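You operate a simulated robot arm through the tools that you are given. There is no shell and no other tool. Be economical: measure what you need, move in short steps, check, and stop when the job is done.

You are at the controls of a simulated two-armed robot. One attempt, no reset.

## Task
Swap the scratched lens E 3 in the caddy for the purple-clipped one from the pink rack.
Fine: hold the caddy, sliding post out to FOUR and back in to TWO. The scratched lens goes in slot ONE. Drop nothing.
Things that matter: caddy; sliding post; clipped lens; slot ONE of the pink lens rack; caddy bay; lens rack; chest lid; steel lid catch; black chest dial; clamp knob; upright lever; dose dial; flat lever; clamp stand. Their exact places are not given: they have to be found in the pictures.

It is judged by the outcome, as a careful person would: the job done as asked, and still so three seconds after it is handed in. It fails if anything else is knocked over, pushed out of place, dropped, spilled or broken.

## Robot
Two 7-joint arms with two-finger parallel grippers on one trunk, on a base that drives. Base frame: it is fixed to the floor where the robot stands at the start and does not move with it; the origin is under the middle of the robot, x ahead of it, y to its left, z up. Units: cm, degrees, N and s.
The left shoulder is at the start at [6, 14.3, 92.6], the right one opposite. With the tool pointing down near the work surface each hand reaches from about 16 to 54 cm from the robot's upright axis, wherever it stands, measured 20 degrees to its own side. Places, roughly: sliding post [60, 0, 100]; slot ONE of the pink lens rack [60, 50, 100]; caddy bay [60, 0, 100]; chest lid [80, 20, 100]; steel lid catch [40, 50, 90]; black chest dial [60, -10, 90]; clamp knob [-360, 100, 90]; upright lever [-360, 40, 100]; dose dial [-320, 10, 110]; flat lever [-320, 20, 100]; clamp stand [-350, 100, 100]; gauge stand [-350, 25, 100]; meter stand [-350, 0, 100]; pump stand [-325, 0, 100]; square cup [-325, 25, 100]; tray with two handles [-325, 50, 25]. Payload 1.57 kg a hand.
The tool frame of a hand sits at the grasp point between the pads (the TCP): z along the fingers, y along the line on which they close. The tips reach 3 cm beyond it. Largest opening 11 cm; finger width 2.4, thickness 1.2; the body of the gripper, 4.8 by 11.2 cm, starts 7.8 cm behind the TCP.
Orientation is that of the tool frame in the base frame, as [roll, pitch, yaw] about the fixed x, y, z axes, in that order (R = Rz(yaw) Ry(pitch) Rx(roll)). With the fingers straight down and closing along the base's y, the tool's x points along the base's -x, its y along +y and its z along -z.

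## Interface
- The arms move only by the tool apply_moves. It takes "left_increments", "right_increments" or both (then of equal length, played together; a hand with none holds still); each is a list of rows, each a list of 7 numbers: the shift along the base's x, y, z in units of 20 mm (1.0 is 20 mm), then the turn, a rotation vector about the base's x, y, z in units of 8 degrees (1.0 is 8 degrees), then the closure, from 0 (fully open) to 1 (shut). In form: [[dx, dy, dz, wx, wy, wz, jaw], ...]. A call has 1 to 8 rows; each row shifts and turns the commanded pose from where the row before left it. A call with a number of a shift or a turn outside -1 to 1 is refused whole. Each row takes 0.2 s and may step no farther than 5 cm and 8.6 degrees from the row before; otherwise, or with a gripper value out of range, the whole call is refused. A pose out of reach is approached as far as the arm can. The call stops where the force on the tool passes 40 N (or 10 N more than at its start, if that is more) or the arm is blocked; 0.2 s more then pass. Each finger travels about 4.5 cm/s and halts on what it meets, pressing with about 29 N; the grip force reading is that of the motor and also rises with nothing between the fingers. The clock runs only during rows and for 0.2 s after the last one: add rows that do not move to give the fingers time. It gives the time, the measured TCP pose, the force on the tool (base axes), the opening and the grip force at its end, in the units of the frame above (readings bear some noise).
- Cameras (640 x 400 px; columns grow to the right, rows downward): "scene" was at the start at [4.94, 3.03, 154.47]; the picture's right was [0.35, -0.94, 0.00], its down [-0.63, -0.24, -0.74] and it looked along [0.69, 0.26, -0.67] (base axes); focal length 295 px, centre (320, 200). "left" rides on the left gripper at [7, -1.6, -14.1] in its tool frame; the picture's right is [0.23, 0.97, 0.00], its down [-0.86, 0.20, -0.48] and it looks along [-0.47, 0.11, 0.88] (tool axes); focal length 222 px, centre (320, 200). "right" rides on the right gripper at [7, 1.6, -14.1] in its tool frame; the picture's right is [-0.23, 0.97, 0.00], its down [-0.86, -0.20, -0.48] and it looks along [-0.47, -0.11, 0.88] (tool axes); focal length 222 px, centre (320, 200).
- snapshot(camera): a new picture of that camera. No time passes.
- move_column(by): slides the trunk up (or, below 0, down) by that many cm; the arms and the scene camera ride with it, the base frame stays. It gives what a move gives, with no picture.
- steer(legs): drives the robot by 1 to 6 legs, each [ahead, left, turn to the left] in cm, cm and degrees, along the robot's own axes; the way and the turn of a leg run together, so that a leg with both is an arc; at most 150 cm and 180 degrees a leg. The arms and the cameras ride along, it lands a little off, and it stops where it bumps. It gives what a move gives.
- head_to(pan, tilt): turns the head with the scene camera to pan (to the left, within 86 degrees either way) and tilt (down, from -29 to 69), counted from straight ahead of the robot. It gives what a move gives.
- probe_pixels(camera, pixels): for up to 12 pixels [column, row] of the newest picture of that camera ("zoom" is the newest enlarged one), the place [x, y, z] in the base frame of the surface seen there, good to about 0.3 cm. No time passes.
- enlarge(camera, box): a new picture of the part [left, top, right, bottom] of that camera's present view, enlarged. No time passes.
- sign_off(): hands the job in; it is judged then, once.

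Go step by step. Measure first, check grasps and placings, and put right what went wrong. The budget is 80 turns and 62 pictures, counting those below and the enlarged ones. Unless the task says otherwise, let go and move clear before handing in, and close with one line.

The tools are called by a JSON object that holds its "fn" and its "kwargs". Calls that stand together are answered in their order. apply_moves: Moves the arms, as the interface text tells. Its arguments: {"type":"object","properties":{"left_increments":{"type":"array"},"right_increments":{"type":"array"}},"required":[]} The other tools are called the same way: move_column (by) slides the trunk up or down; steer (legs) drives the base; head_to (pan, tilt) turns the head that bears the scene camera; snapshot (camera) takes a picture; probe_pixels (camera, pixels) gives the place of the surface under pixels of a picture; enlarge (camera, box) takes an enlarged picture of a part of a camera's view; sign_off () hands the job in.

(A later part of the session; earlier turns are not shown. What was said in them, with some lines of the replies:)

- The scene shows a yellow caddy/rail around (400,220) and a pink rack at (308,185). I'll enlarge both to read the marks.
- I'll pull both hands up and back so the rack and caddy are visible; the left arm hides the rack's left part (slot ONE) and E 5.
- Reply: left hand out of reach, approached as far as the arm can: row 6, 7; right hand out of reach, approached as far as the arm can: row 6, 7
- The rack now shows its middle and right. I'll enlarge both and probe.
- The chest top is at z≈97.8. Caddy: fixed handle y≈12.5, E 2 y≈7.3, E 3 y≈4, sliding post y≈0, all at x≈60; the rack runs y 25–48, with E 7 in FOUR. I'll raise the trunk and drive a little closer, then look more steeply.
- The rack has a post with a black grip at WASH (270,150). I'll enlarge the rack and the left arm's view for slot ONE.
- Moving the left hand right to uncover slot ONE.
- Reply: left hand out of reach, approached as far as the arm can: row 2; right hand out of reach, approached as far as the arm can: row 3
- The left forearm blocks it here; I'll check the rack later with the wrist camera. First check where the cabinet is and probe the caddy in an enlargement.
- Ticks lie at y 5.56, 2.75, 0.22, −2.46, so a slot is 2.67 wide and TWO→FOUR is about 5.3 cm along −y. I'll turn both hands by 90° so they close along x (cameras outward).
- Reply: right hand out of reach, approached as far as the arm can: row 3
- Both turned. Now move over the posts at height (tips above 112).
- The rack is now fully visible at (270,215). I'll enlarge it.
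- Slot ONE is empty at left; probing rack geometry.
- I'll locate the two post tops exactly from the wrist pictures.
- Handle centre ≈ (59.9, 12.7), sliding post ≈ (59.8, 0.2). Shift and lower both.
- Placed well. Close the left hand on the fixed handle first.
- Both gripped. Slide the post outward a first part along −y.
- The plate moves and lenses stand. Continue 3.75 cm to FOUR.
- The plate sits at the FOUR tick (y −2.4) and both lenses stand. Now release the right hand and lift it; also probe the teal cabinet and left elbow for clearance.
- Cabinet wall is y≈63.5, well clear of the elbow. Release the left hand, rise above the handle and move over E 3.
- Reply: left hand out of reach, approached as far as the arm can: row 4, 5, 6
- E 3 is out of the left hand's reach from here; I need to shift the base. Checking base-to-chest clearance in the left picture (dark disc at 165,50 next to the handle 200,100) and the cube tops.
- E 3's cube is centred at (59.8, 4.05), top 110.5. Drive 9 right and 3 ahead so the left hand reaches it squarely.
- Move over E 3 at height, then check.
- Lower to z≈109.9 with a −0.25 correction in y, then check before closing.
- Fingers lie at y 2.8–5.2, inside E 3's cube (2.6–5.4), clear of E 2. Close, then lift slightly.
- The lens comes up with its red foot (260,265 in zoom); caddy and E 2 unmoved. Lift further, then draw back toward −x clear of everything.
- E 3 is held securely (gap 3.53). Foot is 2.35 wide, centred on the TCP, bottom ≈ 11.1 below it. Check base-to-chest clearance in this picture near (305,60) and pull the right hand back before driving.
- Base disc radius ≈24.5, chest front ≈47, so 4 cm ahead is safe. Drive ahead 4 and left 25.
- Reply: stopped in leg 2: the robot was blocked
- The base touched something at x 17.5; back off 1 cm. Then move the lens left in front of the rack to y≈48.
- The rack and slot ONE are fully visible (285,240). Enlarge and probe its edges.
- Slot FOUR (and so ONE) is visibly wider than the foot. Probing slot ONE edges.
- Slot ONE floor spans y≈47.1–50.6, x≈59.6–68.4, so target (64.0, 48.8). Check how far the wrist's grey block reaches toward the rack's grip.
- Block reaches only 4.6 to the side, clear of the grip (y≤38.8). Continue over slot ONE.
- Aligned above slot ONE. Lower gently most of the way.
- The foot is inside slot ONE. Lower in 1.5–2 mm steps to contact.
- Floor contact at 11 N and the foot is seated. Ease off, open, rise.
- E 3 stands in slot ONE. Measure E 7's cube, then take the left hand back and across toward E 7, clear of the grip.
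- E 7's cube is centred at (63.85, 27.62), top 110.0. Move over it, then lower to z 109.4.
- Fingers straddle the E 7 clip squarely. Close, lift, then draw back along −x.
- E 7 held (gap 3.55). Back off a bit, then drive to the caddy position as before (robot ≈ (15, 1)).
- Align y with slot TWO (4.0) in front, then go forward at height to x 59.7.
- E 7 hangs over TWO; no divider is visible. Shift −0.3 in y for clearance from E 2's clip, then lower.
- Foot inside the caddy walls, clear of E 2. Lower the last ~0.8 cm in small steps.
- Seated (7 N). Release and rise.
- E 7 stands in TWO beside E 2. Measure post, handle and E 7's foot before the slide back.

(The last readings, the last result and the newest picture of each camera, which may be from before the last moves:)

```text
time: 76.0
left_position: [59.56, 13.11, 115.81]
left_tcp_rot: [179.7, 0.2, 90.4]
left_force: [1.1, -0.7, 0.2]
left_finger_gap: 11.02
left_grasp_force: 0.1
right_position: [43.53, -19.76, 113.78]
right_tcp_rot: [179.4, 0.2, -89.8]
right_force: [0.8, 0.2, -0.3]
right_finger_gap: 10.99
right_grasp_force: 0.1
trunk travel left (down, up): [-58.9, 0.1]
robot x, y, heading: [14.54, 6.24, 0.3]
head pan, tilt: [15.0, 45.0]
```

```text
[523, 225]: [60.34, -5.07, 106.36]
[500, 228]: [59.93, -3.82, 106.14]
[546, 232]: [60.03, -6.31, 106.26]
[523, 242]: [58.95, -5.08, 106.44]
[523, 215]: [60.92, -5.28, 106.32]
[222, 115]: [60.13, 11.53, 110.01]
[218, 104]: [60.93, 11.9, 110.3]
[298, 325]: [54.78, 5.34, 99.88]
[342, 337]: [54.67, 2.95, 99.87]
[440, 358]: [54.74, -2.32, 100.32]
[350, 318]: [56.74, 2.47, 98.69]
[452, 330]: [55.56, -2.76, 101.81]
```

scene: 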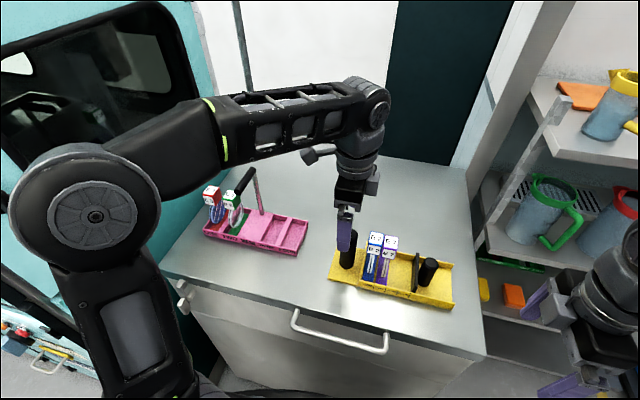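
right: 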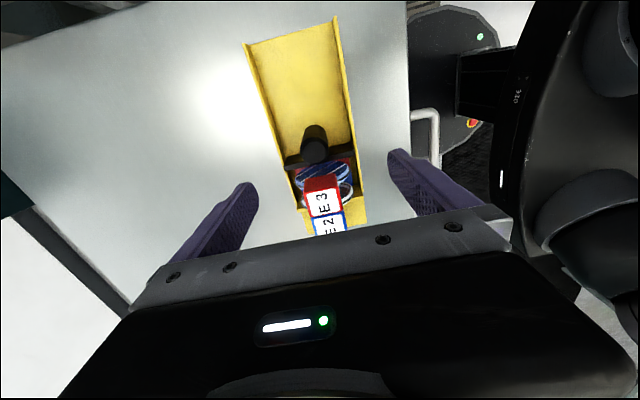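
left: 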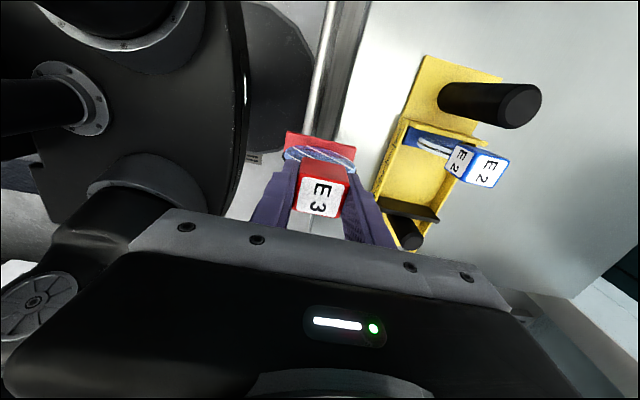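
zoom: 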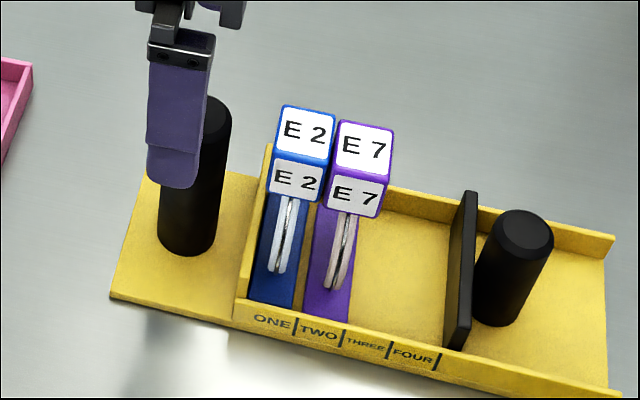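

Post centre (59.9, −5.07). Left down onto the handle, right over the post and then down.

{"fn": "apply_moves", "kwargs": {"left_increments": [[0.17, -0.2, 0, 0, 0, 0, 0], [0, 0, -0.6, 0, 0, 0, 0], [0, 0, -0.8, 0, 0, 0, 0], [0, 0, -0.8, 0, 0, 0, 0], [0, 0, -0.8, 0, 0, 0, 0], [0, 0, -0.8, 0, 0, 0, 0], [0, 0, -0.8, 0, 0, 0, 0], [0, 0, 0, 0, 0, 0, 0]], "right_increments": [[1, 0.92, 0, 0, 0, 0, 0], [1, 0.92, 0, 0, 0, 0, 0], [1, 0.92, 0, 0, 0, 0, 0], [1, 0.92, 0, 0, 0, 0, 0], [1, 0.92, 0, 0, 0, 0, 0], [1, 0.92, 0, 0, 0, 0, 0], [1, 0.92, 0, 0, 0, 0, 0], [1, 0.92, 0, 0, 0, 0, 0]]}}

{"fn": "apply_moves", "kwargs": {"left_increments": [[0, 0, 0, 0, 0, 0, 0], [0, 0, 0, 0, 0, 0, 1], [0, 0, 0, 0, 0, 0, 1], [0, 0, 0, 0, 0, 0, 1], [0, 0, 0, 0, 0, 0, 1], [0, 0, 0, 0, 0, 0, 1], [0, 0, 0, 0, 0, 0, 1], [0, 0, 0, 0, 0, 0, 1]], "right_increments": [[0.1, 0, 0, 0, 0, 0, 0], [0, 0, -0.5, 0, 0, 0, 0], [0, 0, -0.5, 0, 0, 0, 0], [0, 0, -0.5, 0, 0, 0, 0], [0, 0, -0.5, 0, 0, 0, 0], [0, 0, 0, 0, 0, 0, 0], [0, 0, 0, 0, 0, 0, 0], [0, 0, 0, 0, 0, 0, 0]]}}

{"fn": "enlarge", "kwargs": {"camera": "scene", "box": [310, 205, 450, 305]}}

```text
time: 77.8
left_position: [59.94, 12.57, 106.5]
left_tcp_rot: [179.7, 0.1, 90.4]
left_force: [-0.3, 0.7, -1.1]
left_finger_gap: 11.0
left_grasp_force: 0.0
right_position: [59.77, -5.1, 113.6]
right_tcp_rot: [179.5, 0.3, -89.8]
right_force: [0.2, -0.3, -0.3]
right_finger_gap: 11.02
right_grasp_force: 0.0
trunk travel left (down, up): [-58.9, 0.1]
robot x, y, heading: [14.41, 6.12, 0.2]
head pan, tilt: [15.0, 45.0]
```

```text
time: 79.6
left_position: [59.96, 12.47, 106.58]
left_tcp_rot: [179.7, 0.0, 90.4]
left_force: [-1.5, -0.4, 2.9]
left_finger_gap: 3.5
left_grasp_force: 29.6
right_position: [59.63, -5.19, 109.71]
right_tcp_rot: [179.6, 0.3, -89.8]
right_force: [-0.5, 0.0, 0.0]
right_finger_gap: 10.99
right_grasp_force: 0.1
trunk travel left (down, up): [-58.9, 0.1]
robot x, y, heading: [14.6, 6.03, 0.5]
head pan, tilt: [15.0, 45.0]
```

```text
4.00 times, centred on (380, 255) of scene
```

zoom: 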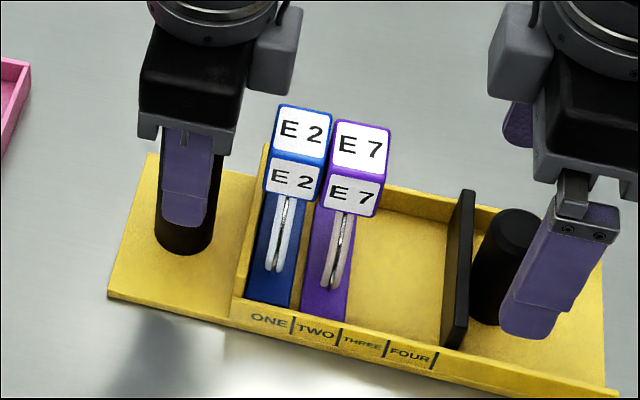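

Left grips the handle. Lower the right hand and close on the sliding post.

{"fn": "apply_moves", "kwargs": {"right_increments": [[0.08, 0.03, -0.8, 0, 0, 0, 0], [0, 0, -0.8, 0, 0, 0, 0], [0, 0, -0.87, 0, 0, 0, 0], [0, 0, 0, 0, 0, 0, 0]]}}

{"fn": "apply_moves", "kwargs": {"right_increments": [[0, 0, 0, 0, 0, 0, 1], [0, 0, 0, 0, 0, 0, 1], [0, 0, 0, 0, 0, 0, 1], [0, 0, 0, 0, 0, 0, 1], [0, 0, 0, 0, 0, 0, 1], [0, 0, 0, 0, 0, 0, 1]]}}

{"fn": "apply_moves", "kwargs": {"right_increments": [[0, 0.3, 0, 0, 0, 0, 1], [0, 0.3, 0, 0, 0, 0, 1], [0, 0.3, 0, 0, 0, 0, 1], [0, 0.3, 0, 0, 0, 0, 1], [0, 0.3, 0, 0, 0, 0, 1], [0, 0.3, 0, 0, 0, 0, 1], [0, 0.3, 0, 0, 0, 0, 1], [0, 0, 0, 0, 0, 0, 1]]}}

{"fn": "enlarge", "kwargs": {"camera": "scene", "box": [310, 205, 450, 305]}}

```text
time: 80.6
left_position: [59.89, 12.57, 106.58]
left_tcp_rot: [179.8, 0.1, 90.4]
left_force: [-1.8, -0.2, 1.8]
left_finger_gap: 3.52
left_grasp_force: 28.9
right_position: [59.71, -5.33, 104.79]
right_tcp_rot: [179.4, 0.2, -89.8]
right_force: [-0.2, 0.5, 0.4]
right_finger_gap: 10.99
right_grasp_force: 0.1
trunk travel left (down, up): [-58.9, 0.1]
robot x, y, heading: [14.69, 5.91, 0.1]
head pan, tilt: [15.0, 45.0]
```

```text
time: 82.0
left_position: [59.9, 12.57, 106.59]
left_tcp_rot: [179.6, 0.2, 90.6]
left_force: [0.3, 0.5, 3.4]
left_finger_gap: 3.5
left_grasp_force: 29.1
right_position: [59.83, -5.2, 104.71]
right_tcp_rot: [179.5, 0.3, -89.7]
right_force: [-0.9, -0.1, -0.5]
right_finger_gap: 3.11
right_grasp_force: 26.4
trunk travel left (down, up): [-58.9, 0.1]
robot x, y, heading: [14.72, 5.89, 0.1]
head pan, tilt: [15.0, 45.0]
```

```text
time: 83.8
left_position: [59.91, 12.53, 106.57]
left_tcp_rot: [179.8, 0.0, 90.4]
left_force: [-5.1, 1.8, 9.3]
left_finger_gap: 3.5
left_grasp_force: 29.2
right_position: [59.93, -1.0, 104.92]
right_tcp_rot: [179.6, 0.3, -89.7]
right_force: [6.5, -0.6, -6.8]
right_finger_gap: 3.09
right_grasp_force: 28.6
trunk travel left (down, up): [-58.9, 0.1]
robot x, y, heading: [14.7, 6.17, 0.2]
head pan, tilt: [15.0, 45.0]
```

```text
4.00 times, centred on (380, 255) of scene
```

zoom: 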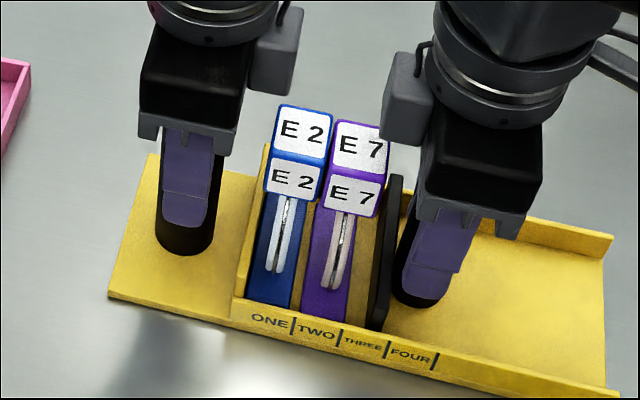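

Plate about 1 cm short of TWO. Finish the slide in small steps.

{"fn": "apply_moves", "kwargs": {"right_increments": [[0, 0.14, 0, 0, 0, 0, 1], [0, 0.14, 0, 0, 0, 0, 1], [0, 0.12, 0, 0, 0, 0, 1], [0, 0.12, 0, 0, 0, 0, 1], [0, 0, 0, 0, 0, 0, 1]]}}

{"fn": "enlarge", "kwargs": {"camera": "scene", "box": [310, 205, 450, 305]}}

{"fn": "probe_pixels", "kwargs": {"camera": "zoom", "pixels": [[293, 325], [338, 335], [386, 348], [354, 310], [360, 300], [363, 325], [375, 325], [372, 250], [335, 310], [358, 150], [300, 130]]}}

```text
time: 85.0
left_position: [59.9, 12.51, 106.63]
left_tcp_rot: [179.7, 0.1, 90.4]
left_force: [-1.9, 1.6, 7.6]
left_finger_gap: 3.49
left_grasp_force: 29.3
right_position: [59.83, 0.15, 104.91]
right_tcp_rot: [179.5, 0.3, -89.7]
right_force: [0.8, 0.0, -4.7]
right_finger_gap: 3.08
right_grasp_force: 29.6
trunk travel left (down, up): [-58.9, 0.1]
robot x, y, heading: [14.51, 6.25, 0.2]
head pan, tilt: [15.0, 45.0]
```

```text
4.00 times, centred on (380, 255) of scene
```

zoom: 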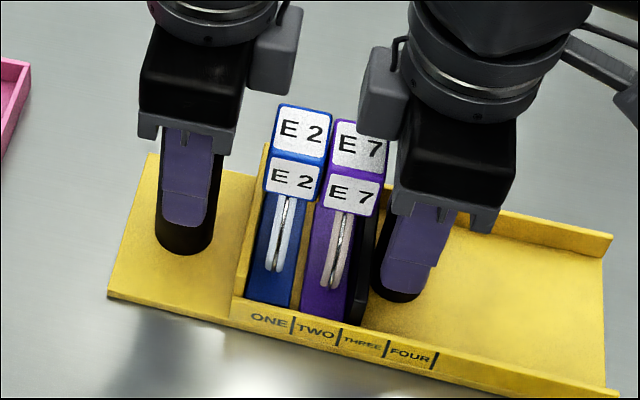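

```text
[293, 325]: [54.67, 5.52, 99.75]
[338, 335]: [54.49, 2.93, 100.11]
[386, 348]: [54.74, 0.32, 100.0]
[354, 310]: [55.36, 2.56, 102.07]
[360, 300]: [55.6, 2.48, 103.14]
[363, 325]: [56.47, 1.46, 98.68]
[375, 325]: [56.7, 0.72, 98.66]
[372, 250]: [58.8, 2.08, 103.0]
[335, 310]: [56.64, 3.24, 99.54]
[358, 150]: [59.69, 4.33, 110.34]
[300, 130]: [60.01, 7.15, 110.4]
```

Plate is back at the TWO tick, the post at its original y (0.15), no residual force. Release the right hand and rise, then the left.

{"fn": "apply_moves", "kwargs": {"right_increments": [[0, 0, 0, 0, 0, 0, 0.5], [0, 0, 0, 0, 0, 0, 0], [0, 0, 0, 0, 0, 0, 0], [0, 0, 0, 0, 0, 0, 0], [0, 0, 0, 0, 0, 0, 0], [0, 0, 0.5, 0, 0, 0, 0], [0, 0, 1, 0, 0, 0, 0], [0, 0, 1, 0, 0, 0, 0]]}}

{"fn": "apply_moves", "kwargs": {"right_increments": [[0, 0, 1, 0, 0, 0, 0], [0, -0.6, 1, 0, 0, 0, 0], [-0.5, -1, 0, 0, 0, 0, 0], [-1, -1, 0, 0, 0, 0, 0], [-1, -1, 0, 0, 0, 0, 0], [-1, -1, 0, 0, 0, 0, 0], [-1, -1, 0, 0, 0, 0, 0], [-1, 0, 0, 0, 0, 0, 0]]}}

{"fn": "apply_moves", "kwargs": {"left_increments": [[0, 0, 0, 0, 0, 0, 0.5], [0, 0, 0, 0, 0, 0, 0], [0, 0, 0, 0, 0, 0, 0], [0, 0, 0, 0, 0, 0, 0], [0, 0, 0, 0, 0, 0, 0], [0, 0, 0.5, 0, 0, 0, 0], [0, 0, 1, 0, 0, 0, 0], [0, 0, 1, 0, 0, 0, 0]]}}

{"fn": "apply_moves", "kwargs": {"left_increments": [[0, 0, 1, 0, 0, 0, 0], [0, 0, 1, 0, 0, 0, 0], [-1, 0, 0, 0, 0, 0, 0], [-1, 0, 0, 0, 0, 0, 0], [-1, 0, 0, 0, 0, 0, 0], [-1, 0, 0, 0, 0, 0, 0], [-1, 0, 0, 0, 0, 0, 0], [-1, 0, 0, 0, 0, 0, 0]]}}

{"fn": "snapshot", "kwargs": {"camera": "scene"}}

{"fn": "enlarge", "kwargs": {"camera": "scene", "box": [310, 205, 450, 305]}}

```text
time: 86.8
left_position: [60.02, 12.7, 106.61]
left_tcp_rot: [179.7, 0.1, 90.5]
left_force: [0.2, 0.4, 3.0]
left_finger_gap: 3.51
left_grasp_force: 29.0
right_position: [59.7, 0.08, 109.72]
right_tcp_rot: [179.4, 0.3, -89.8]
right_force: [0.2, -0.6, -0.4]
right_finger_gap: 11.0
right_grasp_force: 0.1
trunk travel left (down, up): [-58.9, 0.1]
robot x, y, heading: [14.64, 6.16, 0.5]
head pan, tilt: [15.0, 45.0]
```

```text
time: 88.6
left_position: [59.93, 12.56, 106.53]
left_tcp_rot: [179.7, 0.1, 90.4]
left_force: [-0.4, -0.2, 3.4]
left_finger_gap: 3.49
left_grasp_force: 29.2
right_position: [48.78, -11.21, 113.87]
right_tcp_rot: [179.6, 0.3, -89.9]
right_force: [-0.2, 0.3, -0.7]
right_finger_gap: 11.02
right_grasp_force: 0.1
trunk travel left (down, up): [-58.9, 0.1]
robot x, y, heading: [14.91, 6.24, 0.4]
head pan, tilt: [15.0, 45.0]
```

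```text
time: 90.4
left_position: [59.95, 12.56, 111.73]
left_tcp_rot: [179.6, 0.2, 90.3]
left_force: [-0.2, 0.8, 1.3]
left_finger_gap: 11.0
left_grasp_force: 0.1
right_position: [48.79, -11.13, 113.74]
right_tcp_rot: [179.6, 0.3, -89.8]
right_force: [0.1, 0.1, -0.7]
right_finger_gap: 10.99
right_grasp_force: 0.1
trunk travel left (down, up): [-58.9, 0.1]
robot x, y, heading: [15.02, 6.41, 0.3]
head pan, tilt: [15.0, 45.0]
```

```text
time: 92.2
left_position: [47.85, 12.62, 115.64]
left_tcp_rot: [179.7, 0.1, 90.4]
left_force: [-0.2, 1.0, -0.5]
left_finger_gap: 11.02
left_grasp_force: 0.2
right_position: [48.82, -11.18, 113.88]
right_tcp_rot: [179.6, 0.2, -89.7]
right_force: [0.6, 0.4, -0.8]
right_finger_gap: 11.0
right_grasp_force: 0.0
trunk travel left (down, up): [-58.9, 0.1]
robot x, y, heading: [14.85, 5.8, 0.3]
head pan, tilt: [15.0, 45.0]
```

```text
5 pictures are left
```

scene: 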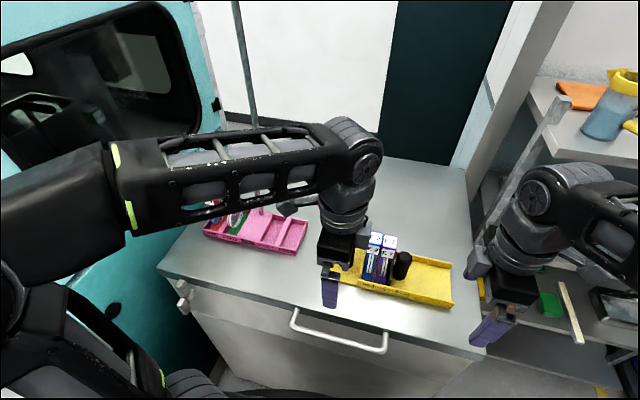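

```text
4.00 times, centred on (380, 255) of scene
```

zoom: 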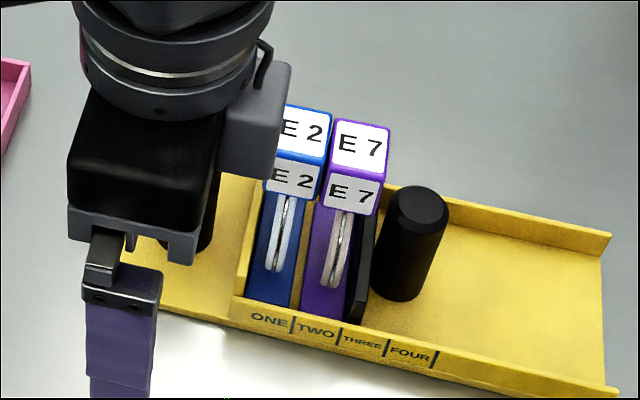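

The final state matches the wish; one check of the post's place against its original y (≈0.2).

{"fn": "probe_pixels", "kwargs": {"camera": "zoom", "pixels": [[422, 206], [400, 208], [446, 212], [372, 250], [338, 335], [360, 150]]}}

```text
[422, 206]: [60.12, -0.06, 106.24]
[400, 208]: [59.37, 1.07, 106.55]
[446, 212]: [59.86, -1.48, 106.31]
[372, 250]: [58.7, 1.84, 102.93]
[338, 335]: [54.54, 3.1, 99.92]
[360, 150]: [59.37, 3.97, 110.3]
```

The post may be a few millimetres short relative to the caddy's ticks; look closely at plate and TWO tick.

{"fn": "enlarge", "kwargs": {"camera": "scene", "box": [365, 250, 421, 295]}}

{"fn": "probe_pixels", "kwargs": {"camera": "zoom", "pixels": [[60, 195], [200, 230], [320, 260]]}}

```text
8.89 times, centred on (393, 272) of scene
```

zoom: 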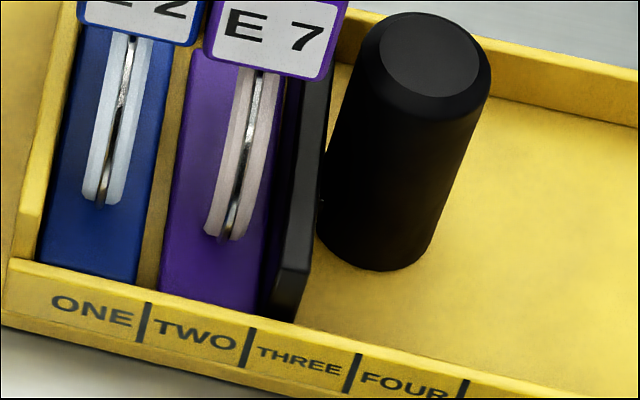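

```text
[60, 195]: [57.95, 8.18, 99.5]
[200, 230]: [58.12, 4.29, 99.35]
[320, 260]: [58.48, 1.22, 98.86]
```

The plate sits at the TWO tick to within about 2–3 mm, just as it did at the start, E 7 is seated beside E 2, and both hands are clear. Handing in.

{"fn": "sign_off", "kwargs": {}}

```text
The job is handed in.
```

The scratched lens E 3 is now in slot ONE of the pink rack, and purple-clipped E 7 is in its place in the caddy. The sliding post went out to FOUR and is back at TWO, within 2–3 mm of its mark as at the start. Nothing was dropped; the base was blocked once while driving, and I backed off with no visible effect.
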